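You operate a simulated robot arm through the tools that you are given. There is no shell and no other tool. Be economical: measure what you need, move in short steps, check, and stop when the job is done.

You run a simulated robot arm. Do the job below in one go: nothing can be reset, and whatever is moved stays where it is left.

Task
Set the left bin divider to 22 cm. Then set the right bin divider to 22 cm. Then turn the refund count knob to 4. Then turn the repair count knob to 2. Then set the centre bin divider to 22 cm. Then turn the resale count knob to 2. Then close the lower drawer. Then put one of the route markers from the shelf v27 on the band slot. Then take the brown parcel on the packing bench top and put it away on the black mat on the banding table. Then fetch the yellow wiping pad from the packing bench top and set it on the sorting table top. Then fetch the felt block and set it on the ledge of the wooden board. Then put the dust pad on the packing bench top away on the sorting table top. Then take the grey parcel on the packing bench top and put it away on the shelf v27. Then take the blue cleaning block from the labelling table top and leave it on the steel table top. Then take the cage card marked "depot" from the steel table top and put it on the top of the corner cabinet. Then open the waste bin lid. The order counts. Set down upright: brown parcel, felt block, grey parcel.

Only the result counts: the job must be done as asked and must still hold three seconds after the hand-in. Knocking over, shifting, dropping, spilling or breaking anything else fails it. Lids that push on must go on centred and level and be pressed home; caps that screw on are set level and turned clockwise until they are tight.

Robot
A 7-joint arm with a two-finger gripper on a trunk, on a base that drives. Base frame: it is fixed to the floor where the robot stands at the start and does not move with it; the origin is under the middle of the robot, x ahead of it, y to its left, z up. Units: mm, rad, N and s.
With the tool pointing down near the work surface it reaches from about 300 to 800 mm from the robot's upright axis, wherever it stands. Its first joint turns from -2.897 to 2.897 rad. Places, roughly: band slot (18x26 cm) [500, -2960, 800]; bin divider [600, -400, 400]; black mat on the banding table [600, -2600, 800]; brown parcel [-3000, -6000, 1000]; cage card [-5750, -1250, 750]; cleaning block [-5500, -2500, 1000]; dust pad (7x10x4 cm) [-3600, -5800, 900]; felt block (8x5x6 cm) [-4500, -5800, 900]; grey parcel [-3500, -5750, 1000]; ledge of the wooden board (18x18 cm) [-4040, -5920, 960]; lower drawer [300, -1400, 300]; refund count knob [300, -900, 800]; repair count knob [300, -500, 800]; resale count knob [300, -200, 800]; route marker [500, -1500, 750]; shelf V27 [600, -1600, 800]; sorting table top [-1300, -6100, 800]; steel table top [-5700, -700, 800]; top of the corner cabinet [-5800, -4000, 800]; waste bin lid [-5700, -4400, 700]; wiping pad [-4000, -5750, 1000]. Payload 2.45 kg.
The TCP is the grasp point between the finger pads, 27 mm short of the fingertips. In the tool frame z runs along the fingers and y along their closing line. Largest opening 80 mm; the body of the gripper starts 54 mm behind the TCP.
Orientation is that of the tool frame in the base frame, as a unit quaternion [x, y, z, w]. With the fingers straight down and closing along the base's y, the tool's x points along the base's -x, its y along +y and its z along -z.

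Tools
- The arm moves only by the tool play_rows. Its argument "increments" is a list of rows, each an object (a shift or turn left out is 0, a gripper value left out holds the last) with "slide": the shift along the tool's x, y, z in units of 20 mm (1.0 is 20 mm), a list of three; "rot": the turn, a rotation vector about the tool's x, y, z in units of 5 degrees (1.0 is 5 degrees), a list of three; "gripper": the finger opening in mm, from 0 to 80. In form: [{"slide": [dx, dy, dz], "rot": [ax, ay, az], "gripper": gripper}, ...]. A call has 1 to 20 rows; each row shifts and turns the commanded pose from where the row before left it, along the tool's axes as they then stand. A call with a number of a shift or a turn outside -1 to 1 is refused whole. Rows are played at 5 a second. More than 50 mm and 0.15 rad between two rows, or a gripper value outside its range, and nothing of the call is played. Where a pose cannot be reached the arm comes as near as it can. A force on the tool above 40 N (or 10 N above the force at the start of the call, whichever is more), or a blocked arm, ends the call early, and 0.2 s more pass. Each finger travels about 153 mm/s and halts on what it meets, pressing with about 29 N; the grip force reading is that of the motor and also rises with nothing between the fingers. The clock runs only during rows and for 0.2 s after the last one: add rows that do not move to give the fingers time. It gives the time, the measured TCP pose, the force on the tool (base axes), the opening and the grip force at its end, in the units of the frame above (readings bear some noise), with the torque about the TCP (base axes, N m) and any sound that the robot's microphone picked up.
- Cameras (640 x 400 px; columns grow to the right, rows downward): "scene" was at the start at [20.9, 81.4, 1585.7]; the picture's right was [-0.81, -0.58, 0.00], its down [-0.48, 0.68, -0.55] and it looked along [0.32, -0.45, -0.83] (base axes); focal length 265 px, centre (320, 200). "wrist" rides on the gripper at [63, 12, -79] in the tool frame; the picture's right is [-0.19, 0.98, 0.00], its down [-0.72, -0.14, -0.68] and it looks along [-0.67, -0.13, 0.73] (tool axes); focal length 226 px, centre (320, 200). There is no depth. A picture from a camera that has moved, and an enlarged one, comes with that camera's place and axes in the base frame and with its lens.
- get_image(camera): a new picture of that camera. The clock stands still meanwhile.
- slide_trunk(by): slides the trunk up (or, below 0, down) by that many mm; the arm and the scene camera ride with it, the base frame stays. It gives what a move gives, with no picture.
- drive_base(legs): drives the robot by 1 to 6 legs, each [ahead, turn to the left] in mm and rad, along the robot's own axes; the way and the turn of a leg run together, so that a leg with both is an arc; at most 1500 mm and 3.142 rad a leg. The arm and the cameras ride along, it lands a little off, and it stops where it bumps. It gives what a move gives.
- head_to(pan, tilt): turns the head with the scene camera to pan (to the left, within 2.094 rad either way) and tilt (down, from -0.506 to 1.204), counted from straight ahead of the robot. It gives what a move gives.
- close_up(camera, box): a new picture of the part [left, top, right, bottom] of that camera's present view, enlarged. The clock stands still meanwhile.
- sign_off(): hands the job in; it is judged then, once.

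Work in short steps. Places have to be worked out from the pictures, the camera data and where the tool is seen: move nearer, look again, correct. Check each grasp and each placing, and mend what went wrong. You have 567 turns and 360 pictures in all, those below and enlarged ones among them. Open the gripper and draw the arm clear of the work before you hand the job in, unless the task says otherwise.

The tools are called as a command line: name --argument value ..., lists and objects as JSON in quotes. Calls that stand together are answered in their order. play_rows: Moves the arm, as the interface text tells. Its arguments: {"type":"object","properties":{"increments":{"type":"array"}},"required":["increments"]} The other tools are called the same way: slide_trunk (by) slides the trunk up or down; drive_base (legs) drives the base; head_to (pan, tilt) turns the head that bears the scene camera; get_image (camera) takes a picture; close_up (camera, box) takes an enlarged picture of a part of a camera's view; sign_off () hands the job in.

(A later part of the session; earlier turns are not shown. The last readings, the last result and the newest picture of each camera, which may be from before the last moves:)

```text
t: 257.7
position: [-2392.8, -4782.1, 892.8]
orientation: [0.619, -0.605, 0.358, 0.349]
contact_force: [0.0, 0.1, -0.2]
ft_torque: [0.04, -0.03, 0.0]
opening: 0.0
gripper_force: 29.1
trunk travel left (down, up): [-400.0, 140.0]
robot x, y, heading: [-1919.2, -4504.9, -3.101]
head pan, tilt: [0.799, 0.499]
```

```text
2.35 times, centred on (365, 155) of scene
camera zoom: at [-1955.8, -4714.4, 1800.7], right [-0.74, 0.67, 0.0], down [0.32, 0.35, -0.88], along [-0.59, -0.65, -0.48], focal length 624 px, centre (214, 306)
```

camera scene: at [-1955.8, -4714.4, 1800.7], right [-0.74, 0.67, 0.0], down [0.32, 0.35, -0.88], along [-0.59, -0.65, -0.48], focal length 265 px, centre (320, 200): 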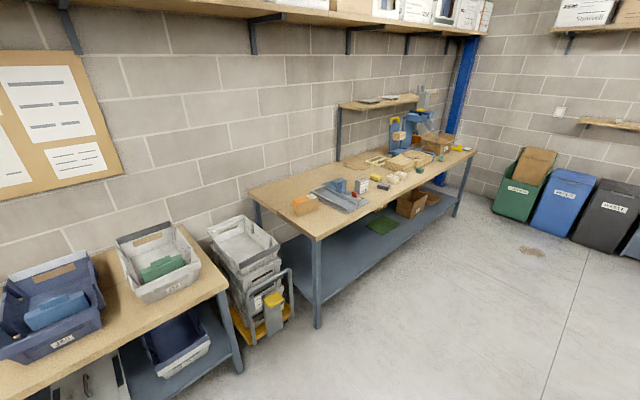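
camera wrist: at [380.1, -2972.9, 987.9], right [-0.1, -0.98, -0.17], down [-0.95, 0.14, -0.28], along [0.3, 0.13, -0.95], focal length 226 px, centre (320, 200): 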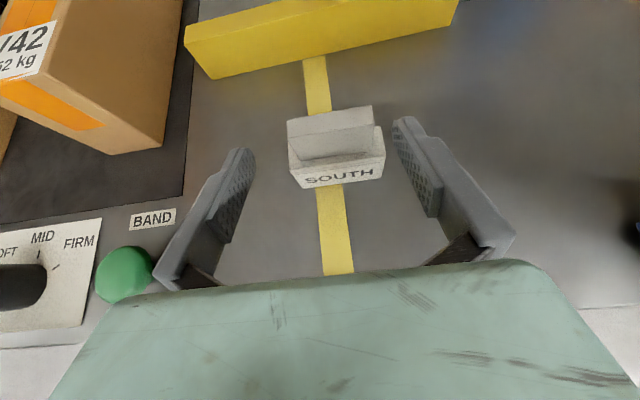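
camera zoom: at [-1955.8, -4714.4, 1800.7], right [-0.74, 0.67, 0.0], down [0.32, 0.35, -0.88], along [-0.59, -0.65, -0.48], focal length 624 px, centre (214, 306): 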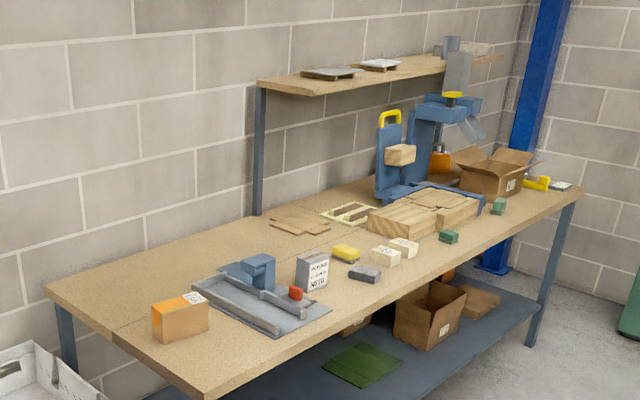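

The brown (orange-banded) parcel stands near the bench's near end, ≈(-2900,-5900); bench edge y≈-5615. Drive to about (-2600, -5230) facing -x.

drive_base --legs '[[0, 0.776], [960, 0], [0, -0.82]]'

head_to --pan 1.1 --tilt 0.7

get_image --camera "scene"

```text
t: 267.0
position: [-3080.3, -5448.6, 894.7]
orientation: [-0.603, 0.621, -0.349, -0.358]
contact_force: [-0.6, 0.2, -0.5]
ft_torque: [0.01, -0.01, 0.0]
opening: 0.0
gripper_force: 29.2
trunk travel left (down, up): [-400.0, 140.0]
robot x, y, heading: [-2593.9, -5199.9, 3.121]
head pan, tilt: [0.799, 0.499]
```

```text
t: 267.8
position: [-3080.4, -5449.9, 895.3]
orientation: [-0.603, 0.621, -0.349, -0.358]
contact_force: [0.3, -0.4, 0.8]
ft_torque: [0.0, -0.01, 0.02]
opening: 0.0
gripper_force: 29.8
trunk travel left (down, up): [-400.0, 140.0]
robot x, y, heading: [-2595.4, -5202.1, 3.129]
head pan, tilt: [1.1, 0.7]
```

```text
270 pictures are left
camera scene: at [-2616.2, -5414.7, 1783.0], right [-0.88, 0.47, 0.0], down [0.3, 0.57, -0.77], along [-0.36, -0.68, -0.64], focal length 265 px, centre (320, 200)
```

scene: 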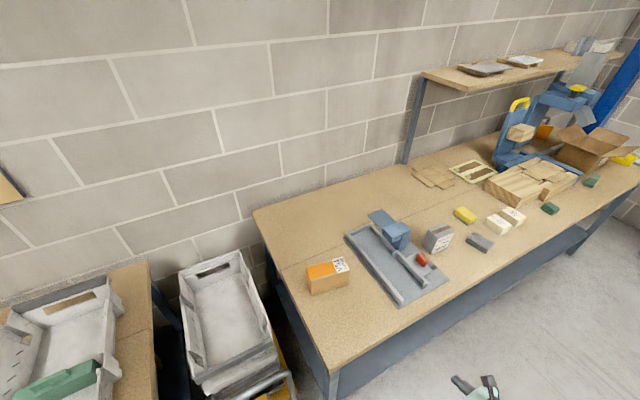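

Raise and pitch the tool further down (60°), shifting back toward the parcel, then look with the wrist camera.

slide_trunk --by 140

play_rows --increments '[{"rot": [0, -1, 0], "slide": [0, -1, 0], "gripper": 80}, {"rot": [0, -1, 0], "slide": [0, -1, 0]}, {"rot": [0, -1, 0], "slide": [0, -1, 0]}, {"rot": [0, -1, 0], "slide": [0, -1, 0]}, {"rot": [0, -1, 0], "slide": [0, -1, 0]}, {"rot": [0, -1, 0], "slide": [0, -1, 0]}, {"slide": [0, -1, 0]}, {"slide": [0, -1, 0]}]'

get_image --camera "wrist"

```text
t: 269.5
position: [-3080.0, -5449.8, 1034.4]
orientation: [-0.603, 0.621, -0.349, -0.358]
contact_force: [0.7, 0.2, 0.4]
ft_torque: [0.01, 0.0, 0.0]
opening: 0.0
gripper_force: 29.7
trunk travel left (down, up): [-540.0, 0.0]
robot x, y, heading: [-2594.5, -5201.1, 3.126]
head pan, tilt: [1.1, 0.7]
```

```text
t: 271.3
position: [-2918.1, -5454.5, 1035.5]
orientation: [-0.674, 0.692, -0.181, -0.185]
contact_force: [0.3, 0.1, -0.6]
ft_torque: [0.02, -0.02, 0.02]
opening: 80.1
gripper_force: 0.1
trunk travel left (down, up): [-540.0, 0.0]
robot x, y, heading: [-2592.0, -5200.3, 3.125]
head pan, tilt: [1.1, 0.7]
```

```text
269 pictures are left
camera wrist: at [-2931.4, -5468.6, 1135.7], right [-0.98, 0.19, -0.1], down [0.17, 0.96, 0.23], along [0.14, 0.21, -0.97], focal length 226 px, centre (320, 200)
```

wrist: 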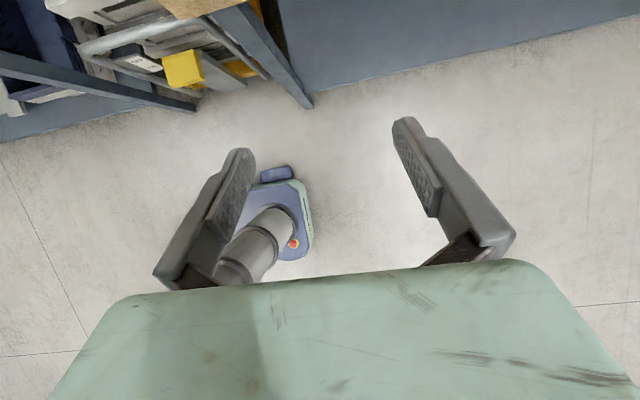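

play_rows --increments '[{"slide": [0.866, 0, 0.5]}, {"slide": [0.866, 0, 0.5]}, {"slide": [0.866, 0, 0.5]}, {"slide": [0.866, 0, 0.5]}, {"slide": [0.866, 0, 0.5]}, {"slide": [0.866, 0, 0.5]}, {"slide": [0.866, 0, 0.5]}, {"slide": [0.866, 0, 0.5]}, {"slide": [0.866, 0, 0.5]}, {"slide": [0.866, 0, 0.5]}, {"slide": [0.866, 0, 0.5]}, {"slide": [0.866, 0, 0.5]}, {"slide": [0.866, 0, 0.5]}]'

get_image --camera "wrist"

get_image --camera "scene"

```text
t: 274.1
position: [-2925.3, -5714.4, 1034.1]
orientation: [-0.674, 0.692, -0.182, -0.185]
contact_force: [0.4, 0.2, -0.5]
ft_torque: [0.0, 0.01, -0.03]
opening: 80.1
gripper_force: 0.0
trunk travel left (down, up): [-540.0, 0.0]
robot x, y, heading: [-2591.5, -5197.2, 3.128]
head pan, tilt: [1.1, 0.7]
```

```text
268 pictures are left
camera wrist: at [-2938.4, -5729.8, 1135.2], right [-0.98, 0.19, -0.1], down [0.17, 0.96, 0.23], along [0.14, 0.21, -0.97], focal length 226 px, centre (320, 200)
```

wrist: 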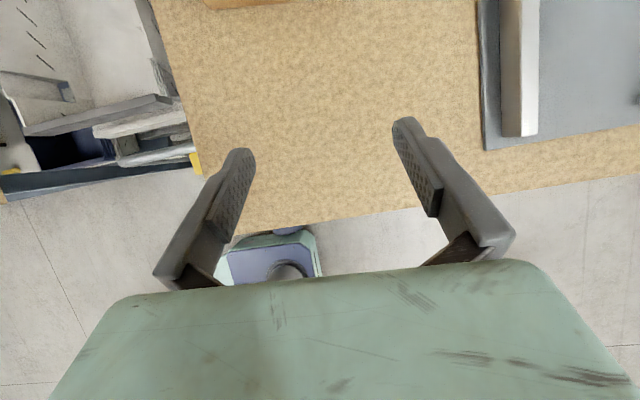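

```text
267 pictures are left
camera scene: at [-2615.7, -5416.0, 1922.9], right [-0.88, 0.47, 0.0], down [0.3, 0.57, -0.76], along [-0.36, -0.67, -0.64], focal length 265 px, centre (320, 200)
```

scene: 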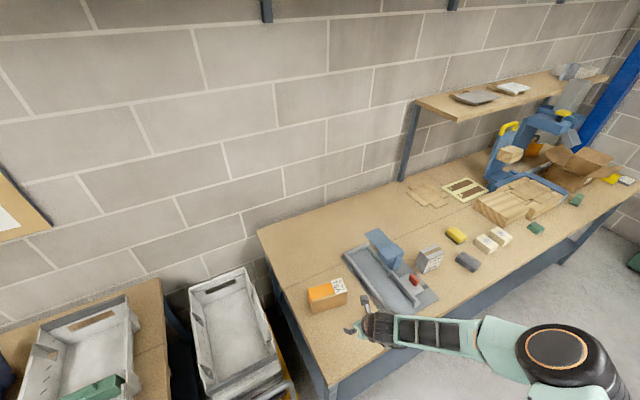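

I'll roll the tool back by 180° so the wrist camera looks outward over the bench, and go to vertical.

play_rows --increments '[{"rot": [0, 0, -1]}, {"rot": [0, 0, -1]}, {"rot": [0, 0, -1]}, {"rot": [0, 0, -1]}, {"rot": [0, 0, -1]}, {"rot": [0, 0, -1]}, {"rot": [0, 0, -1]}, {"rot": [0, 0, -1]}, {"rot": [0, 0, -1]}, {"rot": [0, 0, -1]}, {"rot": [0, 0, -1]}, {"rot": [0, 0, -1]}, {"rot": [0, 0, -1]}, {"rot": [0, 0, -1]}, {"rot": [0, 0, -1]}, {"rot": [0, 0, -1]}, {"rot": [0, 0, -1]}, {"rot": [0, 0, -1]}]'

play_rows --increments '[{"rot": [0, 0, -1]}, {"rot": [0, 0, -1]}, {"rot": [0, 0, -1]}, {"rot": [0, 0, -1]}, {"rot": [0, 0, -1]}, {"rot": [0, 0, -1]}, {"rot": [0, 0, -1]}, {"rot": [0, 0, -1]}, {"rot": [0, 0, -1]}, {"rot": [0, 0, -1]}, {"rot": [0, 0, -1]}, {"rot": [0, 0, -1]}, {"rot": [0, 0, -1]}, {"rot": [0, 0, -1]}, {"rot": [0, 0, -1]}, {"rot": [0, 0, -1]}, {"rot": [0, 0, -1]}, {"rot": [0, 0, -1]}]'

get_image --camera "wrist"

```text
t: 277.9
position: [-2927.5, -5712.3, 1034.2]
orientation: [0.966, -0.013, -0.002, 0.259]
contact_force: [-0.5, -0.1, 0.1]
ft_torque: [-0.02, 0.02, 0.0]
opening: 80.0
gripper_force: 0.0
trunk travel left (down, up): [-540.0, 0.0]
robot x, y, heading: [-2591.5, -5202.2, 3.127]
head pan, tilt: [1.1, 0.7]
```

```text
t: 281.7
position: [-2926.1, -5712.4, 1034.4]
orientation: [0.692, 0.673, -0.185, 0.181]
contact_force: [0.1, 0.0, -0.9]
ft_torque: [-0.02, 0.02, 0.0]
opening: 80.0
gripper_force: 0.0
trunk travel left (down, up): [-540.0, 0.0]
robot x, y, heading: [-2588.9, -5200.7, 3.124]
head pan, tilt: [1.1, 0.7]
```

```text
266 pictures are left
camera wrist: at [-2911.0, -5619.0, 1072.0], right [0.98, -0.19, 0.1], down [-0.15, -0.28, 0.95], along [-0.16, -0.94, -0.3], focal length 226 px, centre (320, 200)
```

wrist: 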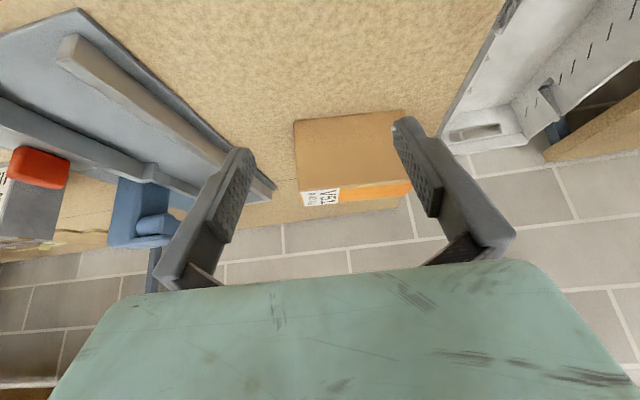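

Bench top ≈ z 890; parcel ≈145 × 75 × 93 mm, slightly turned. Go vertical and look again for precise measurement.

play_rows --increments '[{"rot": [0, 1, 0]}, {"rot": [0, 1, 0]}, {"rot": [0, 1, 0]}, {"rot": [0, 1, 0]}, {"rot": [0, 1, 0]}, {"rot": [0, 1, 0]}, {"slide": [0, 0, -1]}, {"slide": [0, 0, -1]}, {"slide": [-1, 0, 0]}, {"slide": [-1, 0, 0]}, {"slide": [-1, 0, 0]}, {"slide": [-1, 0, 0]}]'

get_image --camera "wrist"

```text
t: 284.3
position: [-2930.4, -5793.1, 1074.5]
orientation: [0.717, 0.697, 0.0, 0.0]
contact_force: [-0.3, 0.4, 0.0]
ft_torque: [0.0, 0.02, -0.01]
opening: 80.0
gripper_force: 0.1
trunk travel left (down, up): [-540.0, 0.0]
robot x, y, heading: [-2590.9, -5192.4, 3.125]
head pan, tilt: [1.1, 0.7]
```

```text
265 pictures are left
camera wrist: at [-2914.8, -5730.6, 1154.9], right [0.98, -0.22, 0.0], down [-0.16, -0.71, 0.68], along [-0.15, -0.66, -0.73], focal length 226 px, centre (320, 200)
```

wrist: 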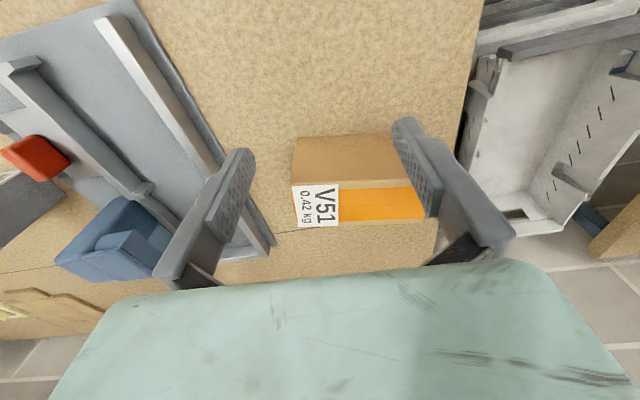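

Parcel centre ≈ (-2911, -5898), top z≈985, depth ≈62 mm along y, yaw ≈-7°. Rotate the gripper ≈95° so it closes along the depth, and move over it.

play_rows --increments '[{"rot": [0, 0, 1]}, {"rot": [0, 0, 1]}, {"rot": [0, 0, 1]}, {"rot": [0, 0, 1]}, {"rot": [0, 0, 1]}, {"rot": [0, 0, 1]}, {"rot": [0, 0, 1]}, {"rot": [0, 0, 1]}, {"rot": [0, 0, 1]}, {"rot": [0, 0, 1]}, {"rot": [0, 0, 1]}, {"rot": [0, 0, 1]}, {"rot": [0, 0, 1]}, {"rot": [0, 0, 1]}, {"rot": [0, 0, 1]}, {"rot": [0, 0, 1]}, {"rot": [0, 0, 1]}, {"rot": [0, 0, 1]}, {"rot": [0, 0, 1]}]'

play_rows --increments '[{"slide": [0.28, 1, 0]}, {"slide": [0.28, 1, 0]}, {"slide": [0.28, 1, 0]}, {"slide": [0.28, 1, 0]}, {"slide": [0.28, 1, 0]}]'

get_image --camera "wrist"

close_up --camera "scene" --box '[260, 220, 420, 380]'

```text
t: 288.3
position: [-2929.8, -5792.5, 1075.1]
orientation: [0.998, -0.058, 0.0, 0.001]
contact_force: [0.0, 0.6, -0.5]
ft_torque: [0.0, 0.01, -0.01]
opening: 79.8
gripper_force: 0.1
trunk travel left (down, up): [-540.0, 0.0]
robot x, y, heading: [-2593.5, -5199.0, 3.123]
head pan, tilt: [1.1, 0.7]
```

```text
t: 289.5
position: [-2911.2, -5888.8, 1077.0]
orientation: [0.998, -0.056, 0.0, 0.001]
contact_force: [0.5, 0.2, -0.5]
ft_torque: [-0.01, 0.04, 0.03]
opening: 80.0
gripper_force: 0.1
out of reach, approached as far as the arm can: row 5
trunk travel left (down, up): [-540.0, 0.0]
robot x, y, heading: [-2593.2, -5201.3, 3.125]
head pan, tilt: [1.1, 0.7]
```

```text
264 pictures are left
camera wrist: at [-2848.6, -5908.2, 1156.7], right [-0.3, -0.95, 0.0], down [-0.7, 0.22, 0.68], along [-0.65, 0.21, -0.73], focal length 226 px, centre (320, 200)
```

wrist: 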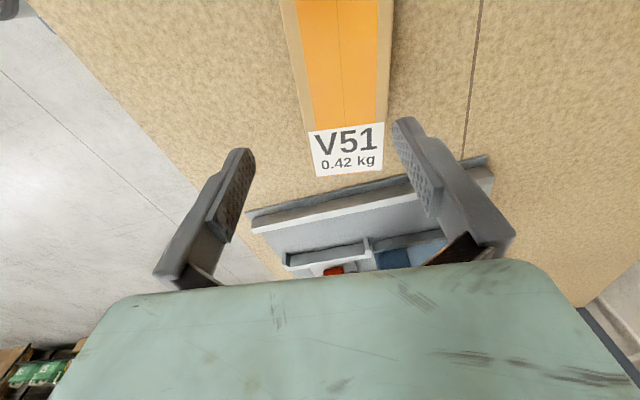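

```text
2.50 times, centred on (340, 300) of scene
camera zoom: at [-2615.6, -5415.1, 1923.0], right [-0.88, 0.47, 0.0], down [0.3, 0.57, -0.76], along [-0.36, -0.68, -0.64], focal length 663 px, centre (270, -50)
```

zoom: 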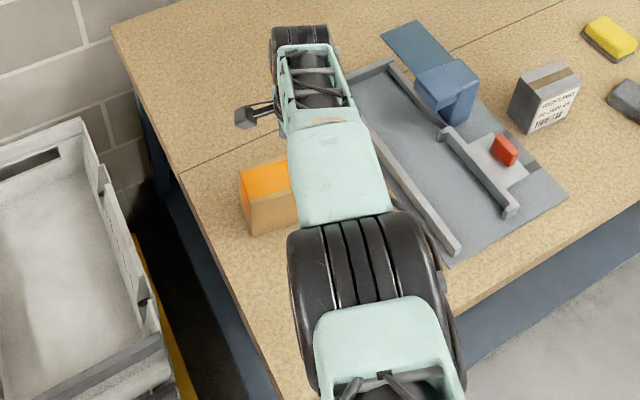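

Just short of reach. Nudge the base closer (about 95 mm ahead, 30 mm nearer the bench).

drive_base --legs '[[0, 0.35], [110, 0], [0, -0.35]]'

get_image --camera "wrist"

```text
t: 292.9
position: [-3027.9, -5920.6, 1075.0]
orientation: [0.998, -0.064, 0.001, 0.0]
contact_force: [-0.3, -0.5, -0.3]
ft_torque: [0.01, -0.04, 0.01]
opening: 79.9
gripper_force: 0.0
trunk travel left (down, up): [-540.0, 0.0]
robot x, y, heading: [-2698.9, -5235.7, 3.109]
head pan, tilt: [1.1, 0.7]
```

```text
262 pictures are left
camera wrist: at [-2966.0, -5941.3, 1156.7], right [-0.32, -0.95, 0.0], down [-0.7, 0.23, 0.68], along [-0.64, 0.22, -0.73], focal length 226 px, centre (320, 200)
```

wrist: 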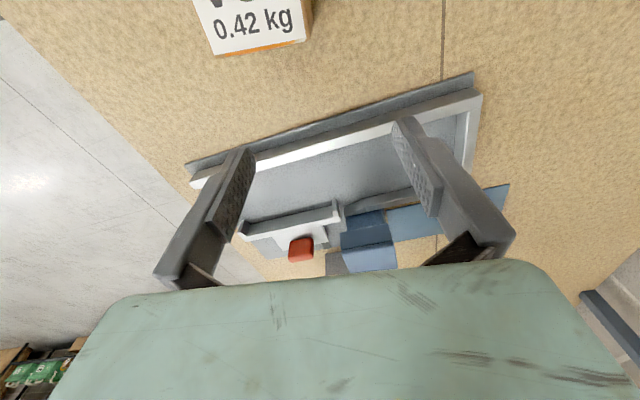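

play_rows --increments '[{"slide": [0.94, -0.31, 0]}, {"slide": [0.94, -0.31, 0]}, {"slide": [0.94, -0.31, 0]}, {"slide": [0.94, -0.31, 0]}, {"slide": [0.94, -0.31, 0]}, {"slide": [0.94, -0.31, 0]}, {"slide": [0, 0, 1]}]'

get_image --camera "wrist"

```text
t: 294.5
position: [-2911.3, -5899.3, 1056.8]
orientation: [0.998, -0.064, 0.002, 0.0]
contact_force: [0.1, 0.0, 1.0]
ft_torque: [0.01, -0.04, 0.01]
opening: 79.8
gripper_force: 0.1
trunk travel left (down, up): [-540.0, 0.0]
robot x, y, heading: [-2699.0, -5237.1, 3.104]
head pan, tilt: [1.1, 0.7]
```

```text
261 pictures are left
camera wrist: at [-2848.8, -5920.3, 1137.3], right [-0.32, -0.95, 0.0], down [-0.7, 0.23, 0.68], along [-0.64, 0.22, -0.73], focal length 226 px, centre (320, 200)
```

wrist: 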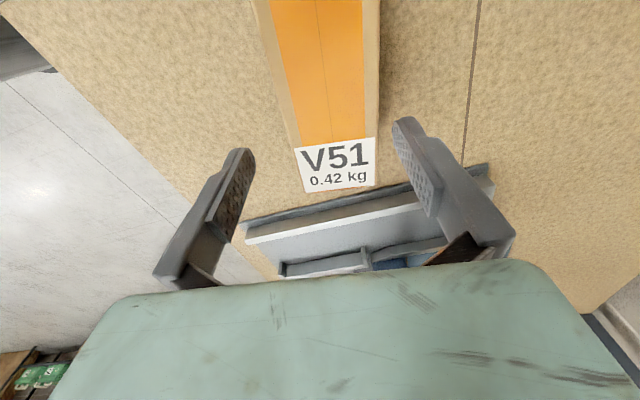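

play_rows --increments '[{"slide": [0, 0.28, 0], "rot": [0, 0, 0.35]}, {"slide": [0, 0, 1]}, {"slide": [0, 0, 0.7]}]'

get_image --camera "wrist"

```text
t: 295.3
position: [-2910.5, -5902.0, 1022.1]
orientation: [0.997, -0.079, 0.0, 0.0]
contact_force: [0.8, -0.3, -0.1]
ft_torque: [0.01, 0.01, -0.02]
opening: 79.9
gripper_force: 0.1
trunk travel left (down, up): [-540.0, 0.0]
robot x, y, heading: [-2700.1, -5237.8, 3.106]
head pan, tilt: [1.1, 0.7]
```

```text
260 pictures are left
camera wrist: at [-2849.0, -5925.8, 1102.6], right [-0.35, -0.94, 0.0], down [-0.69, 0.25, 0.68], along [-0.64, 0.24, -0.73], focal length 226 px, centre (320, 200)
```

wrist: 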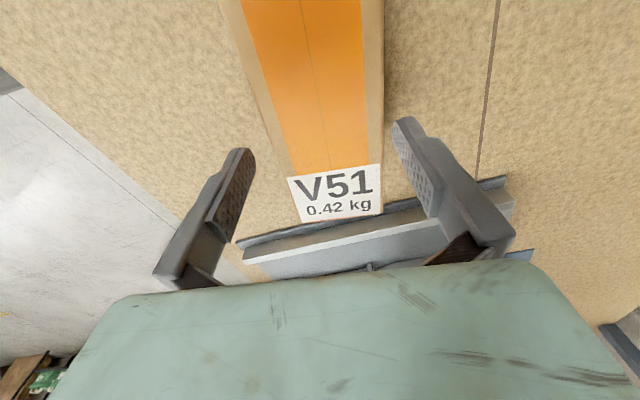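

play_rows --increments '[{"slide": [0, 0.25, 0]}, {"slide": [0, 0, 1]}, {"slide": [0, 0, 1]}, {"slide": [0, 0, 1]}, {"slide": [0, 0, 0.8]}]'

get_image --camera "wrist"

```text
t: 296.5
position: [-2912.8, -5907.0, 944.5]
orientation: [0.997, -0.08, 0.0, 0.0]
contact_force: [0.8, -0.3, -0.1]
ft_torque: [-0.01, 0.02, -0.02]
opening: 80.4
gripper_force: 0.1
trunk travel left (down, up): [-540.0, 0.0]
robot x, y, heading: [-2701.2, -5235.4, 3.106]
head pan, tilt: [1.1, 0.7]
```

```text
259 pictures are left
camera wrist: at [-2851.5, -5928.5, 1025.5], right [-0.35, -0.94, 0.0], down [-0.69, 0.25, 0.68], along [-0.64, 0.24, -0.73], focal length 226 px, centre (320, 200)
```

wrist: 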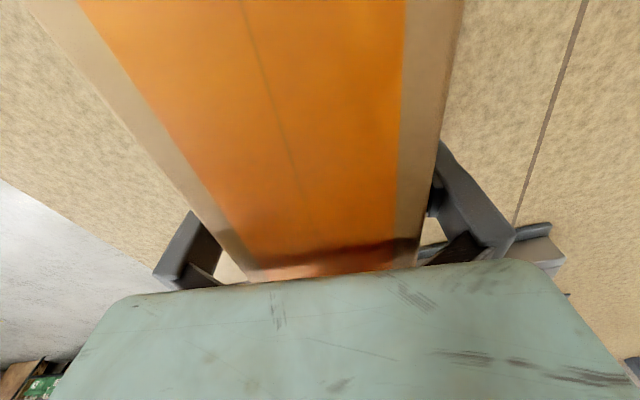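

Fingers straddle the parcel. Close and lift.

play_rows --increments '[{"gripper": 0}, {}, {}]'

play_rows --increments '[{"slide": [0, 0, -1]}, {"slide": [0, 0, -1]}, {"slide": [0, 0, -1]}, {"slide": [0, 0, -1]}, {"slide": [0, 0, -1]}, {"slide": [0, 0, -1]}]'

get_image --camera "wrist"

get_image --camera "scene"

```text
t: 297.3
position: [-2912.9, -5906.1, 945.1]
orientation: [0.997, -0.08, 0.001, 0.0]
contact_force: [-1.6, 0.0, 1.7]
ft_torque: [0.18, 0.23, -0.03]
opening: 67.7
gripper_force: 28.9
trunk travel left (down, up): [-540.0, 0.0]
robot x, y, heading: [-2699.7, -5235.4, 3.112]
head pan, tilt: [1.1, 0.7]
```

```text
t: 298.7
position: [-2912.0, -5907.5, 1066.1]
orientation: [0.997, -0.079, 0.001, -0.001]
contact_force: [-0.4, 0.2, -4.9]
ft_torque: [0.02, 0.03, -0.04]
opening: 67.7
gripper_force: 29.0
trunk travel left (down, up): [-540.0, 0.0]
robot x, y, heading: [-2701.1, -5235.4, 3.107]
head pan, tilt: [1.1, 0.7]
```

```text
258 pictures are left
camera wrist: at [-2851.0, -5930.2, 1147.4], right [-0.35, -0.94, 0.0], down [-0.69, 0.25, 0.68], along [-0.64, 0.24, -0.73], focal length 226 px, centre (320, 200)
```

wrist: 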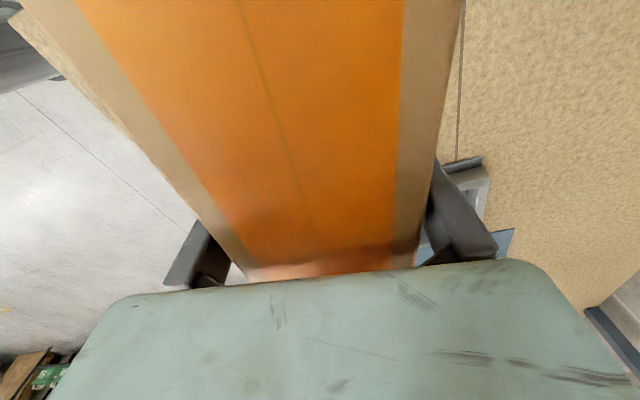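

```text
257 pictures are left
camera scene: at [-2726.6, -5451.6, 1923.0], right [-0.88, 0.48, 0.0], down [0.31, 0.56, -0.76], along [-0.37, -0.67, -0.64], focal length 265 px, centre (320, 200)
```

scene: 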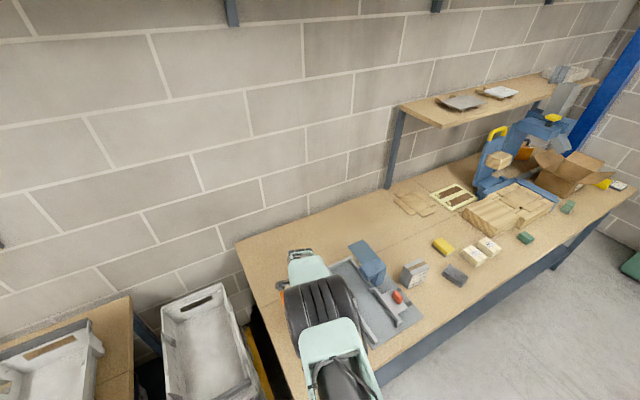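

Parcel held. Pull it straight back from the bench.

play_rows --increments '[{"slide": [-0.152, -0.95, 0]}, {"slide": [-0.152, -0.95, 0]}, {"slide": [-0.152, -0.95, 0]}, {"slide": [-0.152, -0.95, 0]}, {"slide": [-0.152, -0.95, 0]}, {"slide": [-0.152, -0.95, 0]}, {"slide": [-0.152, -0.95, 0]}, {"slide": [-0.152, -0.95, 0]}, {"slide": [-0.152, -0.95, 0]}, {"slide": [-0.152, -0.95, 0]}, {"slide": [-0.152, -0.95, 0]}, {"slide": [-0.152, -0.95, 0]}, {"slide": [-0.152, -0.95, 0]}]'

head_to --pan 1.1 --tilt 0.85

get_image --camera "scene"

```text
t: 301.5
position: [-2912.1, -5657.8, 1067.4]
orientation: [0.997, -0.08, 0.001, 0.0]
contact_force: [0.0, 0.4, -4.4]
ft_torque: [-0.01, 0.03, 0.03]
opening: 67.7
gripper_force: 29.4
trunk travel left (down, up): [-540.0, 0.0]
robot x, y, heading: [-2701.4, -5234.5, 3.109]
head pan, tilt: [1.1, 0.7]
```

```text
t: 302.2
position: [-2910.0, -5659.3, 1066.9]
orientation: [0.997, -0.079, 0.001, 0.0]
contact_force: [0.4, 0.3, -4.1]
ft_torque: [0.02, -0.02, -0.02]
opening: 67.8
gripper_force: 28.8
trunk travel left (down, up): [-540.0, 0.0]
robot x, y, heading: [-2702.9, -5237.7, 3.111]
head pan, tilt: [1.1, 0.85]
```

```text
256 pictures are left
camera scene: at [-2723.6, -5445.9, 1910.7], right [-0.88, 0.48, 0.0], down [0.36, 0.66, -0.66], along [-0.32, -0.58, -0.75], focal length 265 px, centre (320, 200)
```

scene: 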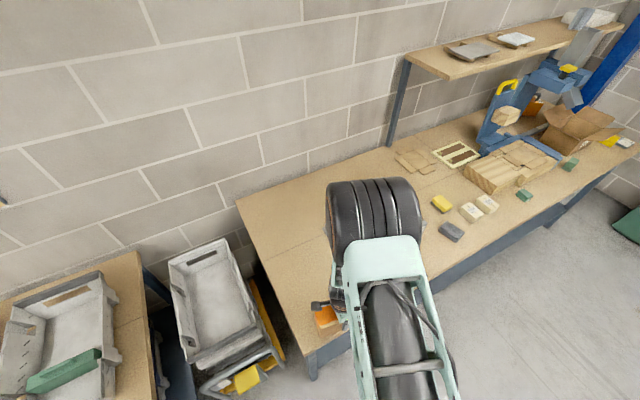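

play_rows --increments '[{"slide": [0, 0, -1]}, {"slide": [0, 0, -1]}]'

drive_base --legs '[[0, -2.335], [1300, 0]]'

```text
t: 302.8
position: [-2911.1, -5657.5, 1105.6]
orientation: [0.997, -0.08, 0.001, 0.0]
contact_force: [0.1, 0.3, -3.6]
ft_torque: [0.03, 0.0, 0.0]
opening: 67.6
gripper_force: 29.1
trunk travel left (down, up): [-540.0, 0.0]
robot x, y, heading: [-2702.1, -5236.0, 3.111]
head pan, tilt: [1.1, 0.85]
```

```text
t: 306.3
position: [-3171.7, -5205.1, 1105.2]
orientation: [0.787, -0.617, 0.001, 0.0]
contact_force: [-0.2, 0.0, -5.1]
ft_torque: [0.04, -0.01, -0.01]
opening: 67.8
gripper_force: 28.2
trunk travel left (down, up): [-540.0, 0.0]
robot x, y, heading: [-2701.5, -5235.8, 1.944]
head pan, tilt: [1.1, 0.85]
stopped in leg 1: the robot was blocked; the commanded pose is now the measured one
```

The rear is near the bench legs. Drive forward first, then continue turning.

drive_base --legs '[[500, 0], [0, -1.17]]'

```text
t: 312.2
position: [-3062.4, -4317.3, 1104.3]
orientation: [-0.334, 0.943, 0.0, -0.001]
contact_force: [-0.1, 0.7, -5.2]
ft_torque: [0.02, -0.02, -0.03]
opening: 67.3
gripper_force: 28.9
trunk travel left (down, up): [-540.0, 0.0]
robot x, y, heading: [-2884.9, -4755.8, 0.81]
head pan, tilt: [1.1, 0.85]
```

drive_base --legs '[[0, 0.037], [1500, 0], [1300, 0]]'

```text
t: 326.1
position: [-1181.7, -2263.8, 1104.6]
orientation: [-0.331, 0.944, -0.001, -0.001]
contact_force: [0.6, -0.4, -3.7]
ft_torque: [-0.01, -0.02, 0.0]
opening: 67.9
gripper_force: 29.0
trunk travel left (down, up): [-540.0, 0.0]
robot x, y, heading: [-1015.5, -2702.3, 0.807]
head pan, tilt: [1.1, 0.85]
```

drive_base --legs '[[0, 0.086], [880, 0], [0, -1.626]]'

```text
t: 335.4
position: [5.0, -1872.8, 1106.1]
orientation: [0.449, 0.894, 0.001, -0.001]
contact_force: [0.9, -0.7, -3.7]
ft_torque: [0.02, 0.0, 0.01]
opening: 67.7
gripper_force: 29.1
trunk travel left (down, up): [-540.0, 0.0]
robot x, y, heading: [-440.8, -2025.6, -0.802]
head pan, tilt: [1.1, 0.85]
```

drive_base --legs '[[0, -0.4], [950, 0], [0, -0.37]]'

head_to --pan 1.3 --tilt 0.9

get_image --camera "scene"

```text
t: 342.8
position: [334.8, -3106.4, 1105.5]
orientation: [0.749, 0.663, 0.0, 0.0]
contact_force: [0.1, -0.1, -4.6]
ft_torque: [-0.02, 0.01, 0.0]
opening: 68.0
gripper_force: 29.6
trunk travel left (down, up): [-540.0, 0.0]
robot x, y, heading: [-93.3, -2911.2, -1.563]
head pan, tilt: [1.1, 0.85]
```

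```text
t: 343.5
position: [334.6, -3105.5, 1105.1]
orientation: [0.748, 0.663, 0.001, -0.001]
contact_force: [-0.1, -0.9, -3.7]
ft_torque: [-0.01, 0.04, 0.01]
opening: 67.8
gripper_force: 28.8
trunk travel left (down, up): [-540.0, 0.0]
robot x, y, heading: [-95.0, -2909.6, -1.562]
head pan, tilt: [1.3, 0.901]
```

```text
255 pictures are left
camera scene: at [118.5, -2910.9, 1906.8], right [-0.26, -0.97, 0.0], down [-0.76, 0.2, -0.62], along [0.6, -0.16, -0.78], focal length 265 px, centre (320, 200)
```

scene: 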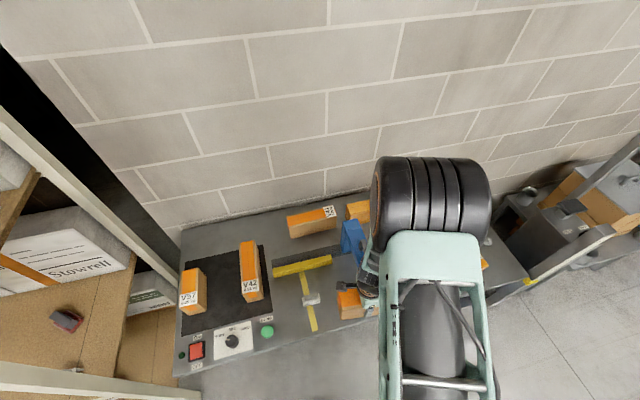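

drive_base --legs '[[-560, 0]]'

get_image --camera "scene"

```text
t: 346.7
position: [330.8, -2550.5, 1106.3]
orientation: [0.748, 0.664, 0.001, -0.001]
contact_force: [0.1, 0.9, -3.9]
ft_torque: [-0.04, 0.03, 0.01]
opening: 67.9
gripper_force: 28.6
trunk travel left (down, up): [-540.0, 0.0]
robot x, y, heading: [-99.0, -2359.5, -1.563]
head pan, tilt: [1.3, 0.901]
```

```text
254 pictures are left
camera scene: at [113.6, -2356.5, 1906.8], right [-0.26, -0.97, 0.0], down [-0.76, 0.2, -0.62], along [0.6, -0.16, -0.78], focal length 265 px, centre (320, 200)
```

scene: 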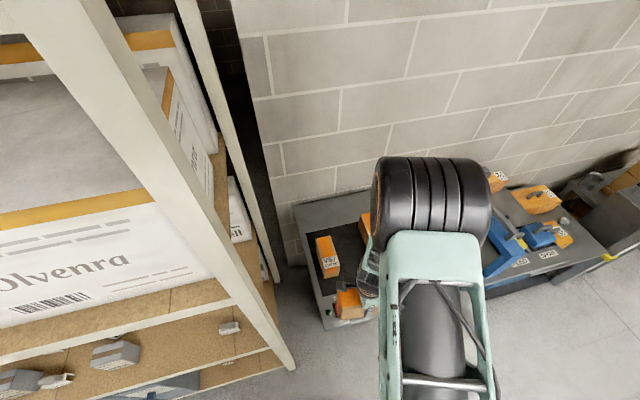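

play_rows --increments '[{"rot": [0, 0, -0.97]}, {"rot": [0, 0, -0.97]}, {"rot": [0, 0, -0.97]}, {"rot": [0, 0, -0.97]}, {"rot": [0, 0, -0.97]}, {"rot": [0, 0, -0.97]}, {"rot": [0, 0, -0.97]}, {"rot": [0, 0, -0.97]}, {"rot": [0, 0, -0.97]}, {"rot": [0, 0, -0.97]}, {"rot": [0, 0, -0.97]}, {"rot": [0, 0, -0.97]}, {"rot": [0, 0, -0.97]}, {"rot": [0, 0, -0.97]}, {"rot": [0, 0, -0.97]}, {"rot": [0, 0, -0.97]}, {"rot": [0, 0, -0.97]}, {"rot": [0, 0, -0.97]}, {"rot": [0, 0, -0.97]}, {"rot": [0, 0, -0.97]}]'

get_image --camera "wrist"

```text
t: 350.9
position: [329.9, -2553.6, 1104.2]
orientation: [-0.003, 1.0, 0.001, 0.0]
contact_force: [0.1, 0.0, -3.7]
ft_torque: [-0.02, -0.02, 0.0]
opening: 67.5
gripper_force: 29.7
trunk travel left (down, up): [-540.0, 0.0]
robot x, y, heading: [-100.9, -2358.2, -1.563]
head pan, tilt: [1.3, 0.901]
```

```text
253 pictures are left
camera wrist: at [268.3, -2540.5, 1185.2], right [0.19, 0.98, 0.0], down [0.72, -0.14, 0.68], along [0.67, -0.13, -0.73], focal length 226 px, centre (320, 200)
```

wrist: 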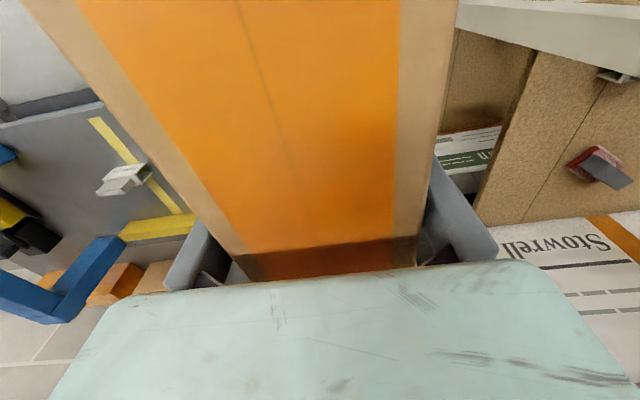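

close_up --camera "scene" --box '[280, 180, 400, 340]'

```text
2.50 times, centred on (340, 260) of scene
camera zoom: at [113.6, -2357.7, 1906.8], right [-0.26, -0.97, 0.0], down [-0.76, 0.2, -0.62], along [0.6, -0.16, -0.78], focal length 663 px, centre (270, 50)
```

zoom: 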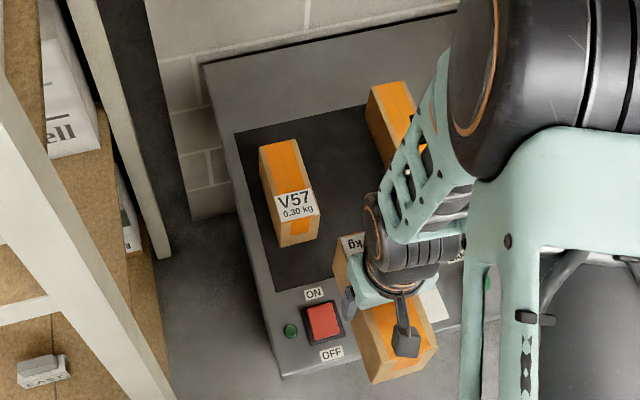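

Between V57 (y -2560) and V42 (y -2728) there is a free strip on the mat; target centre (575, -2644). Move over it at height.

play_rows --increments '[{"slide": [-0.943, -0.35, 0]}, {"slide": [-0.943, -0.35, 0]}, {"slide": [-0.943, -0.35, 0]}, {"slide": [-0.943, -0.35, 0]}, {"slide": [-0.943, -0.35, 0]}, {"slide": [-0.943, -0.35, 0]}, {"slide": [-0.943, -0.35, 0]}, {"slide": [-0.943, -0.35, 0]}, {"slide": [-0.943, -0.35, 0]}, {"slide": [-0.943, -0.35, 0]}, {"slide": [-0.943, -0.35, 0]}, {"slide": [-0.943, -0.35, 0]}, {"slide": [-0.943, -0.35, 0]}]'

head_to --pan 1.2 --tilt 0.9

close_up --camera "scene" --box '[200, 140, 400, 340]'

get_image --camera "wrist"

```text
t: 353.7
position: [578.3, -2642.1, 1102.9]
orientation: [-0.002, 1.0, 0.001, -0.001]
contact_force: [0.3, -0.7, -4.4]
ft_torque: [0.01, -0.02, 0.0]
opening: 67.9
gripper_force: 29.4
trunk travel left (down, up): [-540.0, 0.0]
robot x, y, heading: [-99.9, -2362.9, -1.556]
head pan, tilt: [1.3, 0.901]
```

```text
t: 354.3
position: [576.7, -2642.2, 1104.7]
orientation: [-0.002, 1.0, 0.001, 0.0]
contact_force: [0.3, 0.0, -4.0]
ft_torque: [0.04, 0.02, 0.01]
opening: 67.9
gripper_force: 29.0
trunk travel left (down, up): [-540.0, 0.0]
robot x, y, heading: [-94.6, -2360.2, -1.564]
head pan, tilt: [1.201, 0.901]
```

```text
2.00 times, centred on (300, 240) of scene
camera zoom: at [111.5, -2364.8, 1906.8], right [-0.35, -0.94, 0.0], down [-0.73, 0.28, -0.62], along [0.58, -0.22, -0.78], focal length 531 px, centre (360, 120)
```

zoom: 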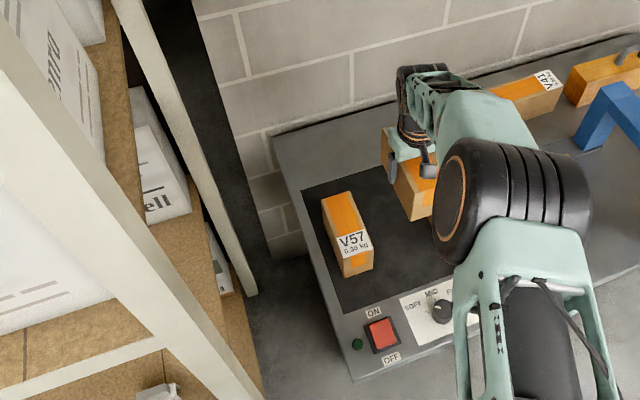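

```text
250 pictures are left
camera wrist: at [515.3, -2629.8, 1184.4], right [0.19, 0.98, 0.0], down [0.72, -0.14, 0.68], along [0.67, -0.13, -0.73], focal length 226 px, centre (320, 200)
```

wrist: 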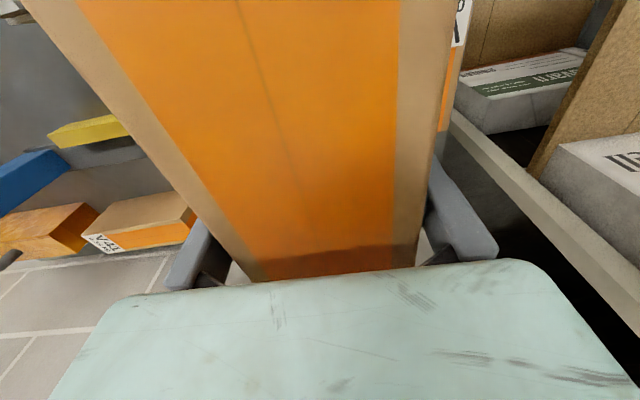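

play_rows --increments '[{"slide": [0, 0.4, 1]}, {"slide": [0, 0, 1]}, {"slide": [0, 0, 1]}, {"slide": [0, 0, 1]}, {"slide": [0, 0, 1]}, {"slide": [0, 0, 1]}, {"slide": [0, 0, 1]}, {"slide": [0, 0, 1]}]'

get_image --camera "wrist"

close_up --camera "scene" --box '[240, 140, 440, 340]'

```text
t: 356.1
position: [553.2, -2626.2, 945.9]
orientation: [-0.002, 1.0, 0.001, 0.0]
contact_force: [0.1, -0.4, -4.3]
ft_torque: [-0.02, 0.0, -0.02]
opening: 67.5
gripper_force: 28.6
out of reach, approached as far as the arm can: row 6, 7, 8
trunk travel left (down, up): [-540.0, 0.0]
robot x, y, heading: [-99.0, -2362.8, -1.558]
head pan, tilt: [1.201, 0.901]
```

```text
249 pictures are left
camera wrist: at [490.8, -2614.2, 1026.3], right [0.19, 0.98, 0.0], down [0.72, -0.14, 0.68], along [0.67, -0.13, -0.73], focal length 226 px, centre (320, 200)
```

wrist: 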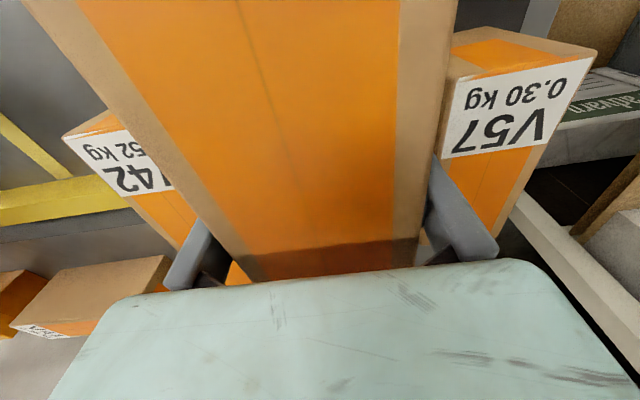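

```text
2.00 times, centred on (340, 240) of scene
camera zoom: at [111.5, -2364.9, 1906.8], right [-0.35, -0.94, 0.0], down [-0.73, 0.28, -0.62], along [0.58, -0.22, -0.78], focal length 531 px, centre (280, 120)
```

zoom: 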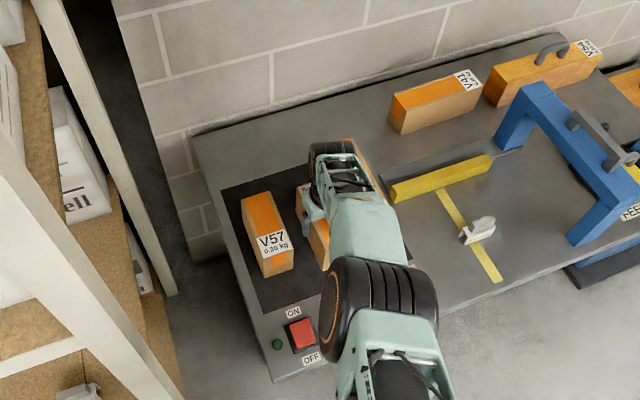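

Arm hit its reach limit; I'll use the trunk to lower instead. Small y correction, then trunk down.

play_rows --increments '[{"slide": [-0.3, -0.4, -0.3]}]'

slide_trunk --by -75

get_image --camera "wrist"

```text
t: 356.5
position: [556.2, -2632.9, 952.0]
orientation: [-0.002, 1.0, 0.001, 0.0]
contact_force: [-0.4, -0.4, -4.0]
ft_torque: [-0.05, -0.01, 0.01]
opening: 67.5
gripper_force: 29.6
out of reach, approached as far as the arm can: row 1
trunk travel left (down, up): [-540.0, 0.0]
robot x, y, heading: [-100.4, -2360.4, -1.559]
head pan, tilt: [1.201, 0.901]
```

```text
t: 357.6
position: [556.5, -2633.5, 877.5]
orientation: [-0.001, 1.0, 0.002, 0.0]
contact_force: [-0.7, 0.2, -3.7]
ft_torque: [0.04, -0.03, 0.03]
opening: 67.8
gripper_force: 29.1
trunk travel left (down, up): [-465.0, 75.0]
robot x, y, heading: [-101.0, -2355.5, -1.562]
head pan, tilt: [1.201, 0.901]
```

```text
247 pictures are left
camera wrist: at [493.6, -2621.3, 957.6], right [0.19, 0.98, 0.0], down [0.72, -0.14, 0.68], along [0.67, -0.13, -0.73], focal length 226 px, centre (320, 200)
```

wrist: 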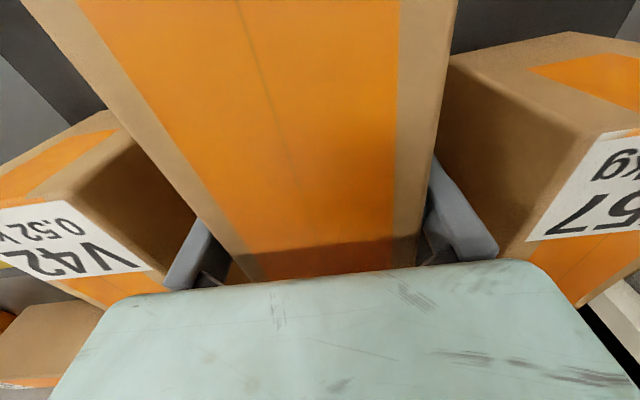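

slide_trunk --by -12

slide_trunk --by -5

slide_trunk --by -4

```text
t: 358.2
position: [556.4, -2633.4, 865.1]
orientation: [-0.002, 1.0, 0.001, 0.0]
contact_force: [-0.8, 0.6, 4.0]
ft_torque: [-0.23, 0.65, -0.08]
opening: 67.8
gripper_force: 29.3
trunk travel left (down, up): [-453.0, 87.0]
robot x, y, heading: [-97.3, -2360.3, -1.56]
head pan, tilt: [1.201, 0.901]
```

```text
t: 358.8
position: [557.0, -2634.2, 864.9]
orientation: [-0.002, 1.0, 0.0, 0.003]
contact_force: [-3.0, 2.2, 36.9]
ft_torque: [0.4, 0.57, 0.06]
opening: 67.7
gripper_force: 28.8
trunk travel left (down, up): [-448.0, 92.0]
robot x, y, heading: [-99.6, -2357.1, -1.561]
head pan, tilt: [1.201, 0.901]
```

```text
t: 359.3
position: [556.7, -2634.7, 860.6]
orientation: [-0.002, 1.0, 0.0, 0.004]
contact_force: [2.7, 0.8, 38.0]
ft_torque: [0.31, -0.58, -0.17]
opening: 67.6
gripper_force: 28.7
trunk travel left (down, up): [-444.0, 96.0]
robot x, y, heading: [-99.2, -2359.2, -1.561]
head pan, tilt: [1.201, 0.901]
```

In contact. Release and rise straight up.

play_rows --increments '[{"gripper": 80}, {}, {}]'

slide_trunk --by 96

play_rows --increments '[{"slide": [0, 0, -1]}, {"slide": [0, 0, -1]}, {"slide": [0, 0, -1]}, {"slide": [0, 0, -1]}, {"slide": [0, 0, -1]}, {"slide": [0.7, 0, -0.7]}, {"slide": [1, 0, 0]}, {"slide": [1, 0, 0]}, {"slide": [1, 0, 0]}, {"slide": [1, 0, 0]}]'

get_image --camera "wrist"

```text
t: 360.1
position: [555.6, -2633.8, 856.4]
orientation: [-0.001, 1.0, 0.001, 0.0]
contact_force: [-0.6, -0.5, 0.0]
ft_torque: [-0.01, -0.01, 0.0]
opening: 80.0
gripper_force: 0.0
trunk travel left (down, up): [-444.0, 96.0]
robot x, y, heading: [-101.9, -2358.2, -1.563]
head pan, tilt: [1.201, 0.901]
```

```text
t: 361.4
position: [556.6, -2632.9, 951.3]
orientation: [-0.002, 1.0, 0.001, 0.0]
contact_force: [-0.2, 0.3, -1.1]
ft_torque: [0.02, -0.04, 0.02]
opening: 79.7
gripper_force: 0.1
trunk travel left (down, up): [-540.0, 0.0]
robot x, y, heading: [-98.7, -2358.6, -1.562]
head pan, tilt: [1.201, 0.901]
```

```text
t: 363.6
position: [460.5, -2632.6, 1068.8]
orientation: [-0.002, 1.0, 0.002, 0.0]
contact_force: [-0.4, 0.2, 0.4]
ft_torque: [0.0, -0.04, -0.02]
opening: 80.4
gripper_force: 0.0
trunk travel left (down, up): [-540.0, 0.0]
robot x, y, heading: [-99.6, -2359.3, -1.562]
head pan, tilt: [1.201, 0.901]
```

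```text
246 pictures are left
camera wrist: at [398.0, -2620.4, 1148.3], right [0.19, 0.98, 0.0], down [0.72, -0.14, 0.68], along [0.67, -0.13, -0.73], focal length 226 px, centre (320, 200)
```

wrist: 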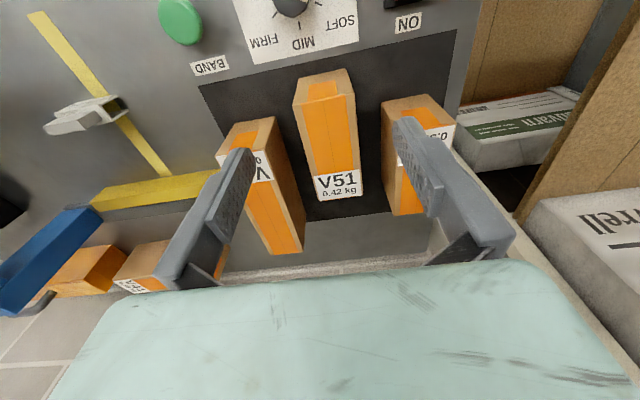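

Brown parcel placed. Now retract and return to the packing bench for the yellow wiping pad (≈(-3670,-5910)).

play_rows --increments '[{"slide": [1, 0, 0]}, {"slide": [1, 0, 0]}, {"slide": [1, 0, 0]}, {"slide": [1, 0, 0]}, {"slide": [1, 0, 0]}, {"slide": [1, 0, 0]}, {"slide": [1, 0, 0]}, {"slide": [1, 0, 0]}, {"slide": [1, 0, 0]}, {"slide": [1, 0, 0]}, {"slide": [1, 0, 0]}]'

drive_base --legs '[[700, 0], [0, -0.99], [1400, 0], [1300, 0]]'

```text
t: 366.0
position: [239.1, -2635.6, 1063.7]
orientation: [-0.002, 1.0, 0.001, -0.001]
contact_force: [0.3, -0.5, -0.2]
ft_torque: [0.03, -0.03, -0.02]
opening: 80.2
gripper_force: 0.1
trunk travel left (down, up): [-540.0, 0.0]
robot x, y, heading: [-100.1, -2357.8, -1.559]
head pan, tilt: [1.201, 0.901]
```

```text
t: 385.0
position: [-2334.3, -5021.3, 1063.8]
orientation: [0.469, 0.883, 0.001, 0.0]
contact_force: [0.5, -0.2, -0.1]
ft_torque: [0.0, -0.04, -0.01]
opening: 80.1
gripper_force: 0.1
trunk travel left (down, up): [-540.0, 0.0]
robot x, y, heading: [-2294.7, -4585.4, -2.546]
head pan, tilt: [1.201, 0.901]
```

drive_base --legs '[[0, -0.045], [1240, 0], [0, -0.55]]'

head_to --pan 1.2 --tilt 0.8

get_image --camera "scene"

get_image --camera "wrist"

```text
t: 393.4
position: [-3651.6, -5575.7, 1064.3]
orientation: [0.714, 0.7, 0.0, 0.001]
contact_force: [0.0, -0.2, 0.4]
ft_torque: [0.01, -0.03, -0.02]
opening: 80.1
gripper_force: 0.1
trunk travel left (down, up): [-540.0, 0.0]
robot x, y, heading: [-3363.3, -5241.2, 3.127]
head pan, tilt: [1.201, 0.901]
```

```text
t: 394.0
position: [-3652.3, -5576.5, 1063.5]
orientation: [0.715, 0.7, 0.0, 0.0]
contact_force: [-0.3, 0.2, 0.9]
ft_torque: [0.02, 0.0, -0.01]
opening: 80.0
gripper_force: 0.1
trunk travel left (down, up): [-540.0, 0.0]
robot x, y, heading: [-3364.2, -5244.3, 3.125]
head pan, tilt: [1.201, 0.799]
```

```text
245 pictures are left
camera scene: at [-3379.9, -5458.9, 1914.7], right [-0.93, 0.38, 0.0], down [0.27, 0.66, -0.7], along [-0.26, -0.65, -0.72], focal length 265 px, centre (320, 200)
```

scene: 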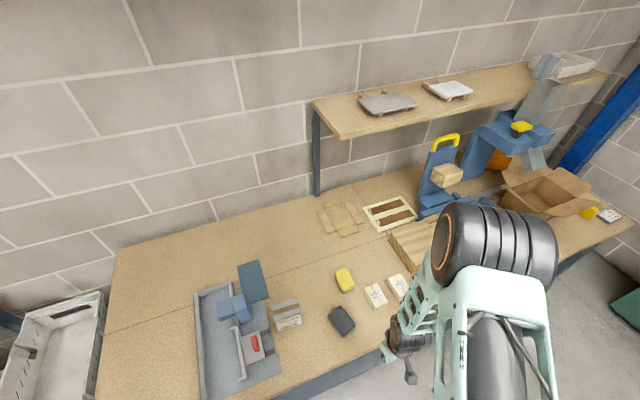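

```text
244 pictures are left
camera wrist: at [-3636.9, -5512.9, 1144.4], right [0.98, -0.21, 0.0], down [-0.16, -0.71, 0.68], along [-0.14, -0.67, -0.73], focal length 226 px, centre (320, 200)
```

wrist: 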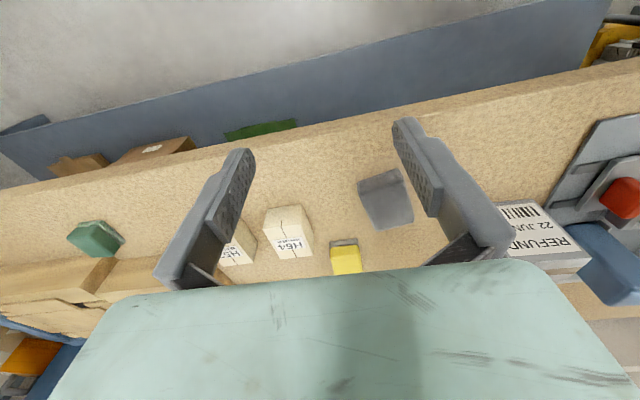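

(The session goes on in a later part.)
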